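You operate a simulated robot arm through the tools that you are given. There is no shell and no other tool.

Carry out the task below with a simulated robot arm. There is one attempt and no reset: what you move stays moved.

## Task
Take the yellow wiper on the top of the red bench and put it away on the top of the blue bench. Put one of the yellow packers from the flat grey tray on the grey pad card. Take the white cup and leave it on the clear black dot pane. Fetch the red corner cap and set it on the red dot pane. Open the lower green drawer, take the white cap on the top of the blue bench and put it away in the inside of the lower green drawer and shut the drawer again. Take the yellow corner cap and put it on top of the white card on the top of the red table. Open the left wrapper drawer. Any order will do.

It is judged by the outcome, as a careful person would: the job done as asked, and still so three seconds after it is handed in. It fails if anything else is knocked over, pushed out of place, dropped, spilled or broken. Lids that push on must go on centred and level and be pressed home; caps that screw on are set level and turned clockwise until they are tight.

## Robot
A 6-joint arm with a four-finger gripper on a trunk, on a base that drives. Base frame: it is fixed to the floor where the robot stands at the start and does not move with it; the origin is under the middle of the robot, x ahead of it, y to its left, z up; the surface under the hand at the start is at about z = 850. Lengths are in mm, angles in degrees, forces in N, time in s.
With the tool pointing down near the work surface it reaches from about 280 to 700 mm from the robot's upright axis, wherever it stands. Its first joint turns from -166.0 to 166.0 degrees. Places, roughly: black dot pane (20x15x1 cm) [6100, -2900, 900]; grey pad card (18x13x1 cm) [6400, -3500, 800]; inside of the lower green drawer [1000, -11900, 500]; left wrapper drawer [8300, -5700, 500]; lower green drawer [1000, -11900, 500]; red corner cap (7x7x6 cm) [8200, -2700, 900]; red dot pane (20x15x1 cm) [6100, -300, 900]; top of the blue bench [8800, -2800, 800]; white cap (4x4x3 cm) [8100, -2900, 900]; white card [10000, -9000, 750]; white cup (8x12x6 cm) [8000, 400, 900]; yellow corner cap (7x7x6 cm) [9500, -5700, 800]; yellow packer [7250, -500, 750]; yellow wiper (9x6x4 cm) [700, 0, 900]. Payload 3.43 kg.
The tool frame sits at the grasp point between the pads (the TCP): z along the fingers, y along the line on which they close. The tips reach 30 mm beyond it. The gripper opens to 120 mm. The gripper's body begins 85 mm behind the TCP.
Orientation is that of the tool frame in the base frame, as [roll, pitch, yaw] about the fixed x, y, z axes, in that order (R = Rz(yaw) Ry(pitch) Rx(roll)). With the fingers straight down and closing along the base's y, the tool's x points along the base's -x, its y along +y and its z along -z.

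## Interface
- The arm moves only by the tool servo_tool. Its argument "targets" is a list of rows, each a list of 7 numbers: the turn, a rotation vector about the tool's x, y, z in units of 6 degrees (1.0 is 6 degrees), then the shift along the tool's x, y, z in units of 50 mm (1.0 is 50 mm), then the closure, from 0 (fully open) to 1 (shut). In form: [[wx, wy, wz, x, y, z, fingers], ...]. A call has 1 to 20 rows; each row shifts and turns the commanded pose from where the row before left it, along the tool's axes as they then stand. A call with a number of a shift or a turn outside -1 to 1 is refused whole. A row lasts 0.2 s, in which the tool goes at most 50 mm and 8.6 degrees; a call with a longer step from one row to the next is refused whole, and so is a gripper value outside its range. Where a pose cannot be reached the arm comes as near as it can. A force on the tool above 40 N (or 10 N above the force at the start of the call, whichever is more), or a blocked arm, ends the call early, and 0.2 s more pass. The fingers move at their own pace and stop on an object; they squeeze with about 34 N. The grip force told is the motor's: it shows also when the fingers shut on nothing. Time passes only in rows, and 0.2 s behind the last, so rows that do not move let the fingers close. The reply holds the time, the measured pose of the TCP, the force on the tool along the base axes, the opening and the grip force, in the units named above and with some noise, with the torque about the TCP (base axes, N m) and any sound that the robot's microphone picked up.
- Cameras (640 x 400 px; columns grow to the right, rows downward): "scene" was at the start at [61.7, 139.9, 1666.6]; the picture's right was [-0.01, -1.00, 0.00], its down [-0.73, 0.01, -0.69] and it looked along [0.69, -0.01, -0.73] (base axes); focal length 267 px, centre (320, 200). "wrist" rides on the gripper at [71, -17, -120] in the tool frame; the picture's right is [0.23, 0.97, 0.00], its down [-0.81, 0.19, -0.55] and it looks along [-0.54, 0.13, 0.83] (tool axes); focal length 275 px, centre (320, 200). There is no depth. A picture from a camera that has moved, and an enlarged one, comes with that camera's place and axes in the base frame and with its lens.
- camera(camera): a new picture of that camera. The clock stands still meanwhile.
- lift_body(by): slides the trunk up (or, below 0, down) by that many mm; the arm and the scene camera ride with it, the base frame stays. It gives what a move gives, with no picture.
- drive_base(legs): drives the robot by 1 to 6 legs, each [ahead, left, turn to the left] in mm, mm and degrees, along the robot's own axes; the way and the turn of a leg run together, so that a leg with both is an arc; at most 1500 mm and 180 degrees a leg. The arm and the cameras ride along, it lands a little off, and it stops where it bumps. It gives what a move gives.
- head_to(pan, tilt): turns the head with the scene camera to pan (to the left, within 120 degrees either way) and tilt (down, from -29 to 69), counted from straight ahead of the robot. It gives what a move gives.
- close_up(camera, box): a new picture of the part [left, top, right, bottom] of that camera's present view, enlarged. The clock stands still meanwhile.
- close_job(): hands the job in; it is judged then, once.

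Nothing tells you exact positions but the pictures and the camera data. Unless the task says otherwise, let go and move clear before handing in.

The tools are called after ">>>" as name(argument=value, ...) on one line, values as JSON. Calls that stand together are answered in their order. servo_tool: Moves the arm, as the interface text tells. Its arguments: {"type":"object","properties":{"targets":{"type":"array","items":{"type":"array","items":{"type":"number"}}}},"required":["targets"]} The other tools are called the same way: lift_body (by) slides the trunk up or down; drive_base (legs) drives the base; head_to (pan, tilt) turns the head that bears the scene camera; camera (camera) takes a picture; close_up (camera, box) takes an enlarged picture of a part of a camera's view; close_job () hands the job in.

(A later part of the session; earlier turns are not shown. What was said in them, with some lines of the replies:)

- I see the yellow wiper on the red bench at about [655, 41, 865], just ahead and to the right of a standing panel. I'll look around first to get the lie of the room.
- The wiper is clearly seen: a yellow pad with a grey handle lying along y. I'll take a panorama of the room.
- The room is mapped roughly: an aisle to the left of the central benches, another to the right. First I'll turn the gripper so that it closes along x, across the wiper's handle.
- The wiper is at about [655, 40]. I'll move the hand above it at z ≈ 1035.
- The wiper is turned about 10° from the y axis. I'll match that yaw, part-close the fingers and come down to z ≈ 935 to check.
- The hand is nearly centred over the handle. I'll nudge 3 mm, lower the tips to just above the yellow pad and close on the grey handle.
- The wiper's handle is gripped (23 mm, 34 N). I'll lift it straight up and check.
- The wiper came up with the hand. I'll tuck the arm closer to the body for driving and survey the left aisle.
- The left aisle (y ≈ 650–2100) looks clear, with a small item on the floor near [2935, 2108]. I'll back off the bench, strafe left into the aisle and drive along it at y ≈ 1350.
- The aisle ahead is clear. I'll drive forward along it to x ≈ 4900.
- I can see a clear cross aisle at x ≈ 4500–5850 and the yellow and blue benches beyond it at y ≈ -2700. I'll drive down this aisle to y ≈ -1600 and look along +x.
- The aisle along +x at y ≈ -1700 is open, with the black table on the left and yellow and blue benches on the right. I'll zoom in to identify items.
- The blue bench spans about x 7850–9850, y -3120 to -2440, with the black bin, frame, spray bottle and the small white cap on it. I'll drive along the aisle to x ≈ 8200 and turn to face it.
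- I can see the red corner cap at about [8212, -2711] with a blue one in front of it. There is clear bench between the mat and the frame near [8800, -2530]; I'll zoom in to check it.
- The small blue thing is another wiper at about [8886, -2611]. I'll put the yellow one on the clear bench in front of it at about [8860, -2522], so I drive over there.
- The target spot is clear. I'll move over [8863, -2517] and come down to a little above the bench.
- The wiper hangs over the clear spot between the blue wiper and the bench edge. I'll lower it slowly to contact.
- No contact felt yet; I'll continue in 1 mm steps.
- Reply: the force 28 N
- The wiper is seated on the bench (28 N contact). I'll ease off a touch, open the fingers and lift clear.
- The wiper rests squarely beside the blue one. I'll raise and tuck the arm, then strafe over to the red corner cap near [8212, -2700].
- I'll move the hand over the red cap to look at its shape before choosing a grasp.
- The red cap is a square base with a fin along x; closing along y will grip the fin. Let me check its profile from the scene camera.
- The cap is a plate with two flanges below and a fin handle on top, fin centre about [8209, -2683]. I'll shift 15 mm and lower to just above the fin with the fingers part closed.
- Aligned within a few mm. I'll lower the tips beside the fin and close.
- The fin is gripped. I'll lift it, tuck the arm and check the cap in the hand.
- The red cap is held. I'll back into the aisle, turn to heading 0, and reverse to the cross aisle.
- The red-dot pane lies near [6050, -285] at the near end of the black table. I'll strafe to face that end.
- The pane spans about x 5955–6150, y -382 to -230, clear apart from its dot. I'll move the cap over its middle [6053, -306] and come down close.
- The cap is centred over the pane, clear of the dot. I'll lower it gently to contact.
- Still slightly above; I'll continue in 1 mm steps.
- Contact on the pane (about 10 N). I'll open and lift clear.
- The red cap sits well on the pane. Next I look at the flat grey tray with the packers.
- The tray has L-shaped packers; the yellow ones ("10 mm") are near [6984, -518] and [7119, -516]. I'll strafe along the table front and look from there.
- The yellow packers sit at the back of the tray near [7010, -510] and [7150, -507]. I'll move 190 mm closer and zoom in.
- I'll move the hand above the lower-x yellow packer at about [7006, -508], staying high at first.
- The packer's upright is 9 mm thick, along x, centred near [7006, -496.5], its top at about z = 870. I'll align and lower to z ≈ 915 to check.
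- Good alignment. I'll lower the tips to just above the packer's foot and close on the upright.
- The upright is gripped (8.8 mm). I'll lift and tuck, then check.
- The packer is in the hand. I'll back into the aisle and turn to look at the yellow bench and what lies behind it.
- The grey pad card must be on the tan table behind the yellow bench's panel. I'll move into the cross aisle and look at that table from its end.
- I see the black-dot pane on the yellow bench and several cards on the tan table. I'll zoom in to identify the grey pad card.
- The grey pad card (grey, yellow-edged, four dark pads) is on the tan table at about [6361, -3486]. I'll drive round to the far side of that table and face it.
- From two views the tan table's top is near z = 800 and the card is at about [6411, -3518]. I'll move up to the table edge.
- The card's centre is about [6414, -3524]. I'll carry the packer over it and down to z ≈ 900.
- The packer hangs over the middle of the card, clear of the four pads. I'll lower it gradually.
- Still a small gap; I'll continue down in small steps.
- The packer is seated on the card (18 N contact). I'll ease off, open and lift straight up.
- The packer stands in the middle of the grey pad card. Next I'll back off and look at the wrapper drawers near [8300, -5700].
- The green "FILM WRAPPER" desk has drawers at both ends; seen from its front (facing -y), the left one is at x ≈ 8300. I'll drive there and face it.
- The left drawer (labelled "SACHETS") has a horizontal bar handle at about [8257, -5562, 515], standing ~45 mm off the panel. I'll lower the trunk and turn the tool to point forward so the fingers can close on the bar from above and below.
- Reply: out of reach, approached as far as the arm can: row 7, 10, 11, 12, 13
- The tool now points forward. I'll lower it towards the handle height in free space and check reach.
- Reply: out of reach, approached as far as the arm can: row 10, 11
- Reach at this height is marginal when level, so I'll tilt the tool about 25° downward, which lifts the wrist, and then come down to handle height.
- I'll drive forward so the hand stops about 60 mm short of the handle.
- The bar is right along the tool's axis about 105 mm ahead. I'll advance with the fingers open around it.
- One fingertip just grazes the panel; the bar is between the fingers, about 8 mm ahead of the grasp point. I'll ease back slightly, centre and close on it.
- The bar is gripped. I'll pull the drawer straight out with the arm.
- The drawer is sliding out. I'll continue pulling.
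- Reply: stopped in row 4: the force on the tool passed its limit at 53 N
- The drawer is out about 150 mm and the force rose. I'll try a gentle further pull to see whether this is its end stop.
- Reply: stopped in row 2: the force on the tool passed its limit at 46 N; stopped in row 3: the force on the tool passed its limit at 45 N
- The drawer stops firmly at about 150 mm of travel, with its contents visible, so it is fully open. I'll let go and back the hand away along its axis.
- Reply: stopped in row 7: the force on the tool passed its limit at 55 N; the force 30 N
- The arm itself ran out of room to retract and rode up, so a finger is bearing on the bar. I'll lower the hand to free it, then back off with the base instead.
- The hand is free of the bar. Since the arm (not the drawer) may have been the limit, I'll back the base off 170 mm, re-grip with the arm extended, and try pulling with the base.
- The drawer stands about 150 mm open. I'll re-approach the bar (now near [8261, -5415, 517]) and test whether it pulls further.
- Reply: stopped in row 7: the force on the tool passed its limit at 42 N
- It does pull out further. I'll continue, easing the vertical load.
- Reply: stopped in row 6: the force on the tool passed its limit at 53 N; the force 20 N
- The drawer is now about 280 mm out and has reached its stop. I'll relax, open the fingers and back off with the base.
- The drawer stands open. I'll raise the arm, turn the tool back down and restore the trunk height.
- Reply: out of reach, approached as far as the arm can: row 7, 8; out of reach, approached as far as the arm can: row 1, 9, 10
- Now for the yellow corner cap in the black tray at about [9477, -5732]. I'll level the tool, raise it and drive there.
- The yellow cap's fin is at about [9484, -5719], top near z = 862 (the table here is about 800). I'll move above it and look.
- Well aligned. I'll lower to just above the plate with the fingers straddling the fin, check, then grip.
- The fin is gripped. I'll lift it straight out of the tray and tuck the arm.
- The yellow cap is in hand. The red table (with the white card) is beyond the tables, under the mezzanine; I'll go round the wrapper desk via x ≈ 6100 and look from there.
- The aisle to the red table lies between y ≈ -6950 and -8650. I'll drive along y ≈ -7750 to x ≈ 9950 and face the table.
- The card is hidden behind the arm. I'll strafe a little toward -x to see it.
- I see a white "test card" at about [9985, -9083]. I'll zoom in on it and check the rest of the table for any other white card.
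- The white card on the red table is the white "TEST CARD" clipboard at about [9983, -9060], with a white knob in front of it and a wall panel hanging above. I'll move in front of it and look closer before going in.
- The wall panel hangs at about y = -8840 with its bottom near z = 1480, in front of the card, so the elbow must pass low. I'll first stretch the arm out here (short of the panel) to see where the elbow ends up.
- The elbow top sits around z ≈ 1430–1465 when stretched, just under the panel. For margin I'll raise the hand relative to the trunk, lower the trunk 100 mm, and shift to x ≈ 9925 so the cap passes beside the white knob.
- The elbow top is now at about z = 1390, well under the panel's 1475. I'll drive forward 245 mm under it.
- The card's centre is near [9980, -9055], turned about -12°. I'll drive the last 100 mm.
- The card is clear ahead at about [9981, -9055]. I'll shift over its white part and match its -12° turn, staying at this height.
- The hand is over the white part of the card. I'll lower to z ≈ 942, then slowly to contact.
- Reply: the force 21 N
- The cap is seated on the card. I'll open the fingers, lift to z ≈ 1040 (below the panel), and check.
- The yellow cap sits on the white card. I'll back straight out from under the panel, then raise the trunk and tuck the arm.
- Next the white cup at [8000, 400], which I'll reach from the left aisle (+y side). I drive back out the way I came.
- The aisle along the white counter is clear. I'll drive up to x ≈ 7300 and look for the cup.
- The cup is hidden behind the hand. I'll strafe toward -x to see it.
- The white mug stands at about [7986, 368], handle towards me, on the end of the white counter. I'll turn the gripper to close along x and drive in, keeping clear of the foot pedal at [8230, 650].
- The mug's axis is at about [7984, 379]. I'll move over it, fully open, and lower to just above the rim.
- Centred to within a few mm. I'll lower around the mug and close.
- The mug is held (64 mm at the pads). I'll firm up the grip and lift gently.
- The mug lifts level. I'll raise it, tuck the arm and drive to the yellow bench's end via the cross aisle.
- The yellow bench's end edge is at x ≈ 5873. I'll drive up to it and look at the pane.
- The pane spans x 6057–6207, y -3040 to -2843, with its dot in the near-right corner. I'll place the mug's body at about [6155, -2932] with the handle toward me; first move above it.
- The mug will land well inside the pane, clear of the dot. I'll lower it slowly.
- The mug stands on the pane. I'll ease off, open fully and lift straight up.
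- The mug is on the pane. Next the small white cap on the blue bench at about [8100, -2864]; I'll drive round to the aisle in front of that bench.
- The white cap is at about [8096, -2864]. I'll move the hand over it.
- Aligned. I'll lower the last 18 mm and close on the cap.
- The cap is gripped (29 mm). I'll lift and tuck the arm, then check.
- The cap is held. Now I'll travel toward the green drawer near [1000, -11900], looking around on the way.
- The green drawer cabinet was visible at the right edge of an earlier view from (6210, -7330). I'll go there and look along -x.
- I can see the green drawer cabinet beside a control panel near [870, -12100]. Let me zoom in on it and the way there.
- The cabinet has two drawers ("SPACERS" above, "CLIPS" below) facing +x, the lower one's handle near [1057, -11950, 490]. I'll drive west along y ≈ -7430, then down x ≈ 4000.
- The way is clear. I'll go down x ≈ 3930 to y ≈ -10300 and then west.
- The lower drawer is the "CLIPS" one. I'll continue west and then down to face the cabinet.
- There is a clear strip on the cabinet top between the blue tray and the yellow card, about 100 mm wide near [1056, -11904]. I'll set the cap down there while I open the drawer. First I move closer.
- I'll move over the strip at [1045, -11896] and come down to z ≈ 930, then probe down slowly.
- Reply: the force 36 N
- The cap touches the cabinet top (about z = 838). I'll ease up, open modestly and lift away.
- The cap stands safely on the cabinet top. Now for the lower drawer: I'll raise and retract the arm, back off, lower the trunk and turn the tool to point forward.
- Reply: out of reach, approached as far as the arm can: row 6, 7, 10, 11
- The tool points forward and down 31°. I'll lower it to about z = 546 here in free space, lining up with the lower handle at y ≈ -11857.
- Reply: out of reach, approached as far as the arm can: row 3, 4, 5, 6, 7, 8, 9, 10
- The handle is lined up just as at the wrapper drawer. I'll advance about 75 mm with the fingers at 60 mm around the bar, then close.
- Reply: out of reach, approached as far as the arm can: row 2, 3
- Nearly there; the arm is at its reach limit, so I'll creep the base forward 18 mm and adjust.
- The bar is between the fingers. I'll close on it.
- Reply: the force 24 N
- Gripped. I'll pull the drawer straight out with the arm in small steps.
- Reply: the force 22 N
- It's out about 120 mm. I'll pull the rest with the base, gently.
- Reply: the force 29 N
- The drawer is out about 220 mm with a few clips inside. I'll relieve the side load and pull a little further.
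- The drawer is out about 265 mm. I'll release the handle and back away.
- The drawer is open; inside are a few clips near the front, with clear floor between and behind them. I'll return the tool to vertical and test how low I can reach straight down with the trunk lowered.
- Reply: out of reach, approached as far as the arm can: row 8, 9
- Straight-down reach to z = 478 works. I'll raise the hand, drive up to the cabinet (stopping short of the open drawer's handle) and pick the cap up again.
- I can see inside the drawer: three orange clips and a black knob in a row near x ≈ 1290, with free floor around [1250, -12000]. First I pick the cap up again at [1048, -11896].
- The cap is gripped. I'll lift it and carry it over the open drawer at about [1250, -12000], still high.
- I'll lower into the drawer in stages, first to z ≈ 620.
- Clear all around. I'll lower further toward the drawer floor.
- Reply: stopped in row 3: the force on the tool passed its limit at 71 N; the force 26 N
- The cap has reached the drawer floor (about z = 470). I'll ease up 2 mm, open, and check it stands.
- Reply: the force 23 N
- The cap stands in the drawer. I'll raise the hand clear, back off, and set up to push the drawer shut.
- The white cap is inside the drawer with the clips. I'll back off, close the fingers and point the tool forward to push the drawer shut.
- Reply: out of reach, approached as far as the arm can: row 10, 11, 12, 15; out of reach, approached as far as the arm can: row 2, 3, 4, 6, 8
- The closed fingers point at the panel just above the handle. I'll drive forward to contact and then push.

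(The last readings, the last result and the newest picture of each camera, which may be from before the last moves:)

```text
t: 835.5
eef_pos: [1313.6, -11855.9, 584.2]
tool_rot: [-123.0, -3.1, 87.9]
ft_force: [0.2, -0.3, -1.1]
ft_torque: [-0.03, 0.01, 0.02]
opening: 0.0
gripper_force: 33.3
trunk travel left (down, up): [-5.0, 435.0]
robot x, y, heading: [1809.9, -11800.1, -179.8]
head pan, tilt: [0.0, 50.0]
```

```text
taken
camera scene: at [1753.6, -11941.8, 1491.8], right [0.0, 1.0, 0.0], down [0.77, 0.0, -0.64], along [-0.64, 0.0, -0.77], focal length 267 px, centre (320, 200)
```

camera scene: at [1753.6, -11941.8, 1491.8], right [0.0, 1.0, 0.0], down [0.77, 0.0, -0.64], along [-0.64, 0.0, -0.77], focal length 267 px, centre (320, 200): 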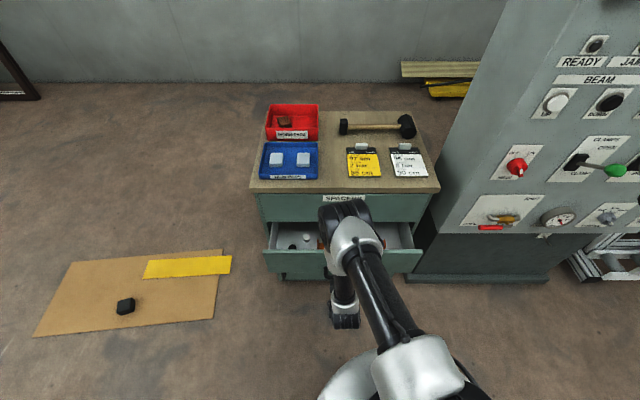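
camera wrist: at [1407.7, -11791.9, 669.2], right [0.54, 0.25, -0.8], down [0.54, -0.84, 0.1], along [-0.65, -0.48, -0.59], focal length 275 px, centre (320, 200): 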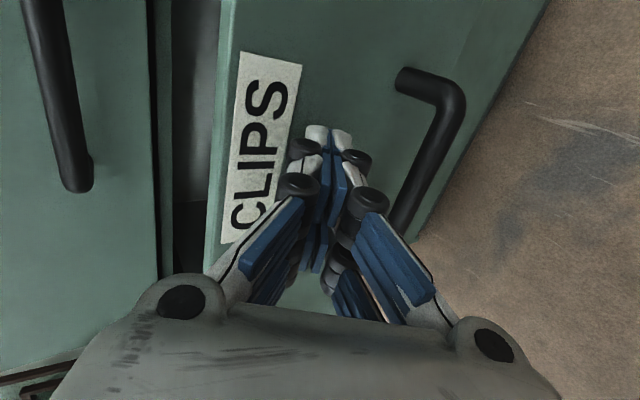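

The drawer slides in, and the cap is still standing. I'll continue pushing.

>>> drive_base(legs=[[95, 0, 0]])

>>> camera(camera="wrist")

>>> camera(camera="scene")

```text
t: 836.7
eef_pos: [1219.0, -11855.3, 585.3]
tool_rot: [-123.0, -3.1, 87.8]
ft_force: [0.8, 0.4, -0.2]
ft_torque: [0.02, -0.01, 0.02]
opening: 0.1
gripper_force: 33.2
trunk travel left (down, up): [-5.0, 435.0]
robot x, y, heading: [1715.4, -11804.2, 180.0]
head pan, tilt: [0.0, 50.0]
```

```text
taken
camera wrist: at [1312.5, -11791.7, 669.2], right [0.54, 0.25, -0.8], down [0.54, -0.84, 0.1], along [-0.65, -0.48, -0.59], focal length 275 px, centre (320, 200)
```

wrist: 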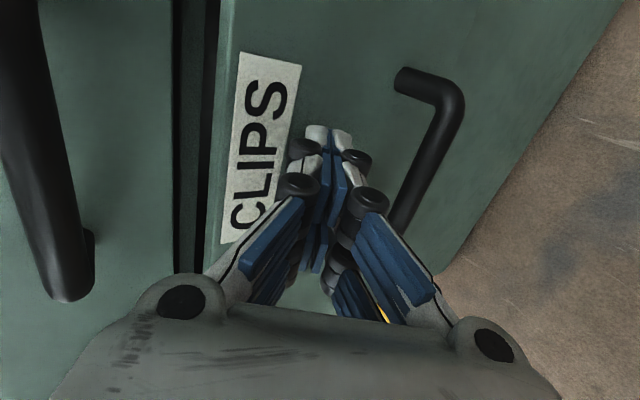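

```text
taken
camera scene: at [1658.4, -11941.8, 1491.8], right [0.0, 1.0, 0.0], down [0.77, 0.0, -0.64], along [-0.64, 0.0, -0.77], focal length 267 px, centre (320, 200)
```

scene: 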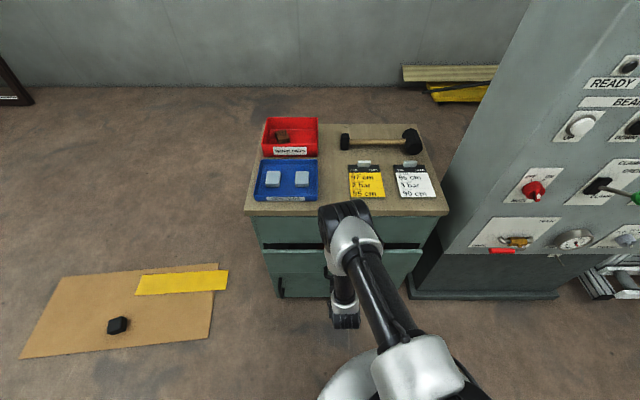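

Almost shut. To keep clear of the upper drawer's handle I'll drop the push point 25 mm, then push the last bit with the arm in small steps.

>>> servo_tool(targets=[[0, 0, 0, 0, 0.26, 0.09, 1], [0, 0, 0, 0, 0.2, 0.13, 1], [0, 0, 0, 0, -0.055, 0.084, 1], [0, 0, 0, 0, -0.055, 0.084, 1], [0, 0, 0, 0, -0.055, 0.084, 1]])

>>> camera(camera="wrist")

```text
t: 837.9
eef_pos: [1207.3, -11853.8, 559.2]
tool_rot: [-122.9, -3.2, 87.7]
ft_force: [0.1, -0.4, -0.9]
ft_torque: [0.06, 0.0, 0.02]
opening: 0.2
gripper_force: 34.0
trunk travel left (down, up): [-5.0, 435.0]
robot x, y, heading: [1716.5, -11802.0, 180.1]
head pan, tilt: [0.0, 50.0]
```

```text
taken
camera wrist: at [1301.2, -11791.4, 644.3], right [0.54, 0.25, -0.8], down [0.53, -0.84, 0.09], along [-0.65, -0.48, -0.59], focal length 275 px, centre (320, 200)
```

wrist: 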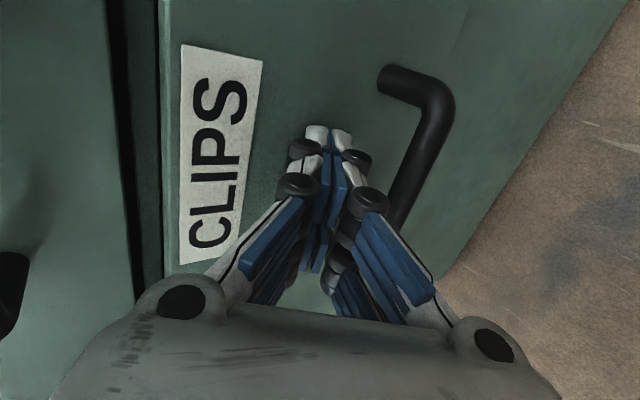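

>>> servo_tool(targets=[[0, 0, 0, 0, -0.055, 0.084, 1], [0, 0, 0, 0, -0.055, 0.084, 1], [0, 0, 0, 0, -0.055, 0.084, 1], [0, 0, 0, 0, -0.055, 0.084, 1]])

>>> camera(camera="wrist")

>>> close_up(camera="scene", box=[240, 190, 450, 310])

```text
t: 838.9
eef_pos: [1185.6, -11854.9, 560.2]
tool_rot: [-122.8, -3.4, 87.5]
ft_force: [-0.4, 0.9, 0.1]
ft_torque: [0.04, -0.02, -0.01]
opening: 0.2
gripper_force: 32.9
trunk travel left (down, up): [-5.0, 435.0]
robot x, y, heading: [1713.4, -11800.1, 180.0]
head pan, tilt: [0.0, 50.0]
```

```text
taken
camera wrist: at [1280.9, -11792.6, 645.4], right [0.54, 0.25, -0.8], down [0.53, -0.84, 0.09], along [-0.65, -0.48, -0.59], focal length 275 px, centre (320, 200)
```

wrist: 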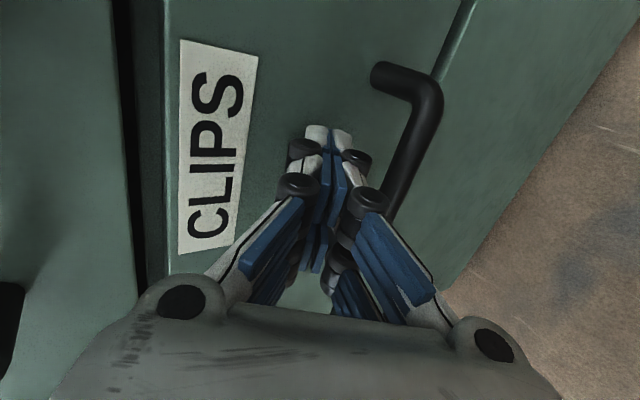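

```text
3.05 times, centred on (345, 250) of scene
camera zoom: at [1658.5, -11941.7, 1491.9], right [0.0, 1.0, 0.0], down [0.77, 0.0, -0.64], along [-0.64, 0.0, -0.77], focal length 813 px, centre (244, 48)
```

zoom: 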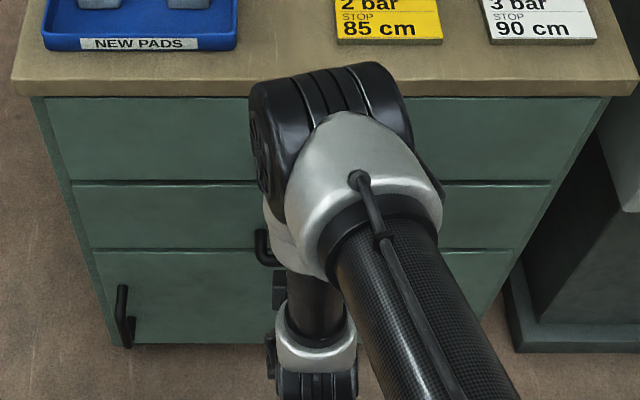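

It looks nearly flush. I'll push on in small steps until the force rises.

>>> servo_tool(targets=[[0, 0, 0, 0, -0.033, 0.05, 1], [0, 0, 0, 0, -0.033, 0.05, 1], [0, 0, 0, 0, -0.033, 0.05, 1], [0, 0, 0, 0, -0.033, 0.05, 1]])

>>> camera(camera="wrist")

```text
t: 839.9
eef_pos: [1177.9, -11856.1, 559.5]
tool_rot: [-123.2, -3.5, 87.5]
ft_force: [22.2, -1.5, 7.6]
ft_torque: [-0.22, 0.03, 0.47]
opening: 0.0
gripper_force: 33.0
out of reach, approached as far as the arm can: row 2
trunk travel left (down, up): [-5.0, 435.0]
robot x, y, heading: [1715.0, -11800.7, 179.8]
head pan, tilt: [0.0, 50.0]
```

```text
taken
camera wrist: at [1272.3, -11794.0, 644.7], right [0.54, 0.26, -0.8], down [0.53, -0.84, 0.09], along [-0.65, -0.48, -0.59], focal length 275 px, centre (320, 200)
```

wrist: 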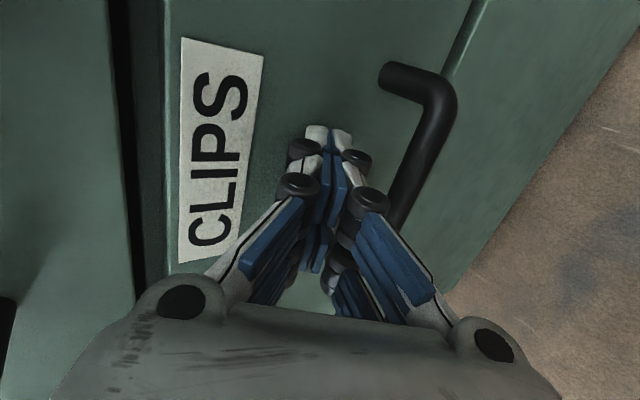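

>>> servo_tool(targets=[[0, 0, 0, 0, -0.02, 0.034, 1], [0, 0, 0, 0, -0.02, 0.034, 1], [0, 0, 0, 0, 0, 0, 1]])

```text
t: 840.4
eef_pos: [1178.4, -11856.7, 557.6]
tool_rot: [-123.6, -3.5, 87.7]
ft_force: [8.6, 1.1, 0.0]
ft_torque: [0.02, -0.07, 0.16]
opening: 0.0
gripper_force: 33.6
trunk travel left (down, up): [-5.0, 435.0]
robot x, y, heading: [1713.9, -11803.7, 180.0]
head pan, tilt: [0.0, 50.0]
stopped in row 2: the force on the tool passed its limit at 42 N (the readings are from after the stop); the commanded pose is now the measured one
```

The drawer is firmly home (42 N, no further movement). I'll back off and inspect it.

>>> servo_tool(targets=[[0, 0, 0, 0, 0.1, -0.15, 1], [0, 0, 0, 0, 0.1, -0.15, 1]])

>>> drive_base(legs=[[-350, 0, 0]])

>>> camera(camera="scene")

>>> close_up(camera="scene", box=[230, 60, 440, 250])

>>> camera(camera="wrist")

```text
t: 841.0
eef_pos: [1194.3, -11857.3, 557.3]
tool_rot: [-123.3, -3.5, 87.5]
ft_force: [-1.0, -0.7, -0.7]
ft_torque: [-0.01, -0.01, 0.02]
opening: 0.1
gripper_force: 33.7
trunk travel left (down, up): [-5.0, 435.0]
robot x, y, heading: [1711.5, -11804.1, 179.9]
head pan, tilt: [0.0, 50.0]
```

```text
t: 843.2
eef_pos: [1541.8, -11857.9, 557.5]
tool_rot: [-123.5, -3.5, 87.6]
ft_force: [-0.8, 0.0, 0.6]
ft_torque: [-0.02, -0.03, 0.0]
opening: 0.0
gripper_force: 33.2
trunk travel left (down, up): [-5.0, 435.0]
robot x, y, heading: [2062.2, -11799.2, 179.9]
head pan, tilt: [0.0, 50.0]
```

```text
taken
camera scene: at [2004.7, -11941.9, 1491.9], right [0.0, 1.0, 0.0], down [0.77, 0.0, -0.64], along [-0.64, 0.0, -0.77], focal length 267 px, centre (320, 200)
```

scene: 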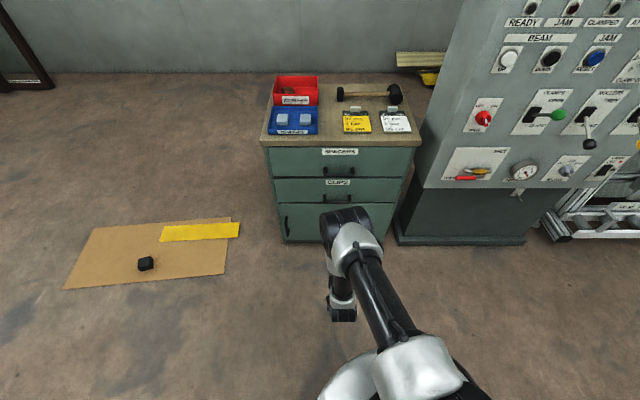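

```text
2.11 times, centred on (335, 155) of scene
camera zoom: at [2004.7, -11941.9, 1491.9], right [0.0, 1.0, 0.0], down [0.77, 0.0, -0.64], along [-0.64, 0.0, -0.77], focal length 562 px, centre (288, 295)
```

zoom: 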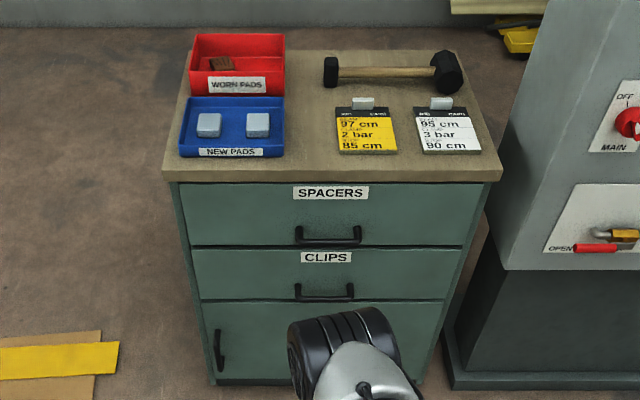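

```text
taken
camera wrist: at [1634.5, -11794.9, 643.0], right [0.55, 0.26, -0.8], down [0.53, -0.84, 0.1], along [-0.65, -0.47, -0.6], focal length 275 px, centre (320, 200)
```

wrist: 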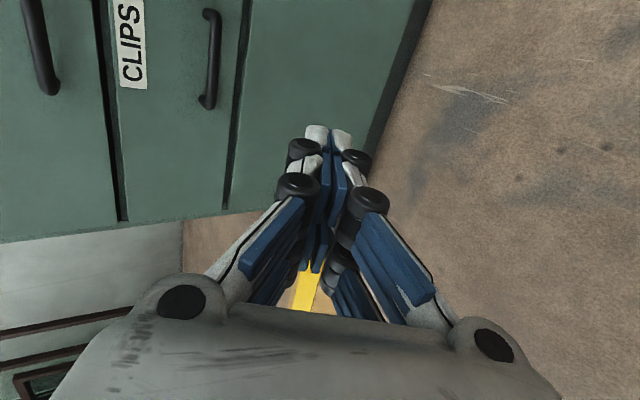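

Both drawers of the cabinet are flush and everything on top is in place. All seven jobs are done: wiper on the blue bench, packer on the grey pad card, mug on the black-dot pane, red cap on the red-dot pane, white cap shut in the lower green drawer, yellow cap on the white card, and the left wrapper drawer open. The hand is clear, so I hand in the job.

>>> close_job()

```text
The job is handed in.
```

All seven parts of the task are done and the job is handed in. I checked each placement in the camera right after letting go, but did not go back to re-check the earlier ones before handing in.

- **Yellow wiper:** it lies on top of the blue bench, next to the blue wiper.
- **Yellow packer:** one of the 10 mm packers from the grey tray stands in the middle of the grey pad card.
- **White cup:** it stands on the black dot pane on the yellow bench, clear of the dot.
- **Red corner cap:** it sits on the red dot pane, clear of the dot.
- **White cap:** it is inside the lower green drawer (labelled "CLIPS"), which is pushed fully shut. I set it briefly on the cabinet top while opening the drawer. It touched the drawer floor harder than planned (about 71 N), but it was standing upright afterwards.
- **Yellow corner cap:** it sits on the white "TEST CARD" on the red table. That was the only free white card I saw there, so I took it to be the one meant.
- **Left wrapper drawer:** the one labelled "SACHETS" is open about 280 mm, to its stop.

I saw nothing knocked over, dropped or pushed out of place along the way.
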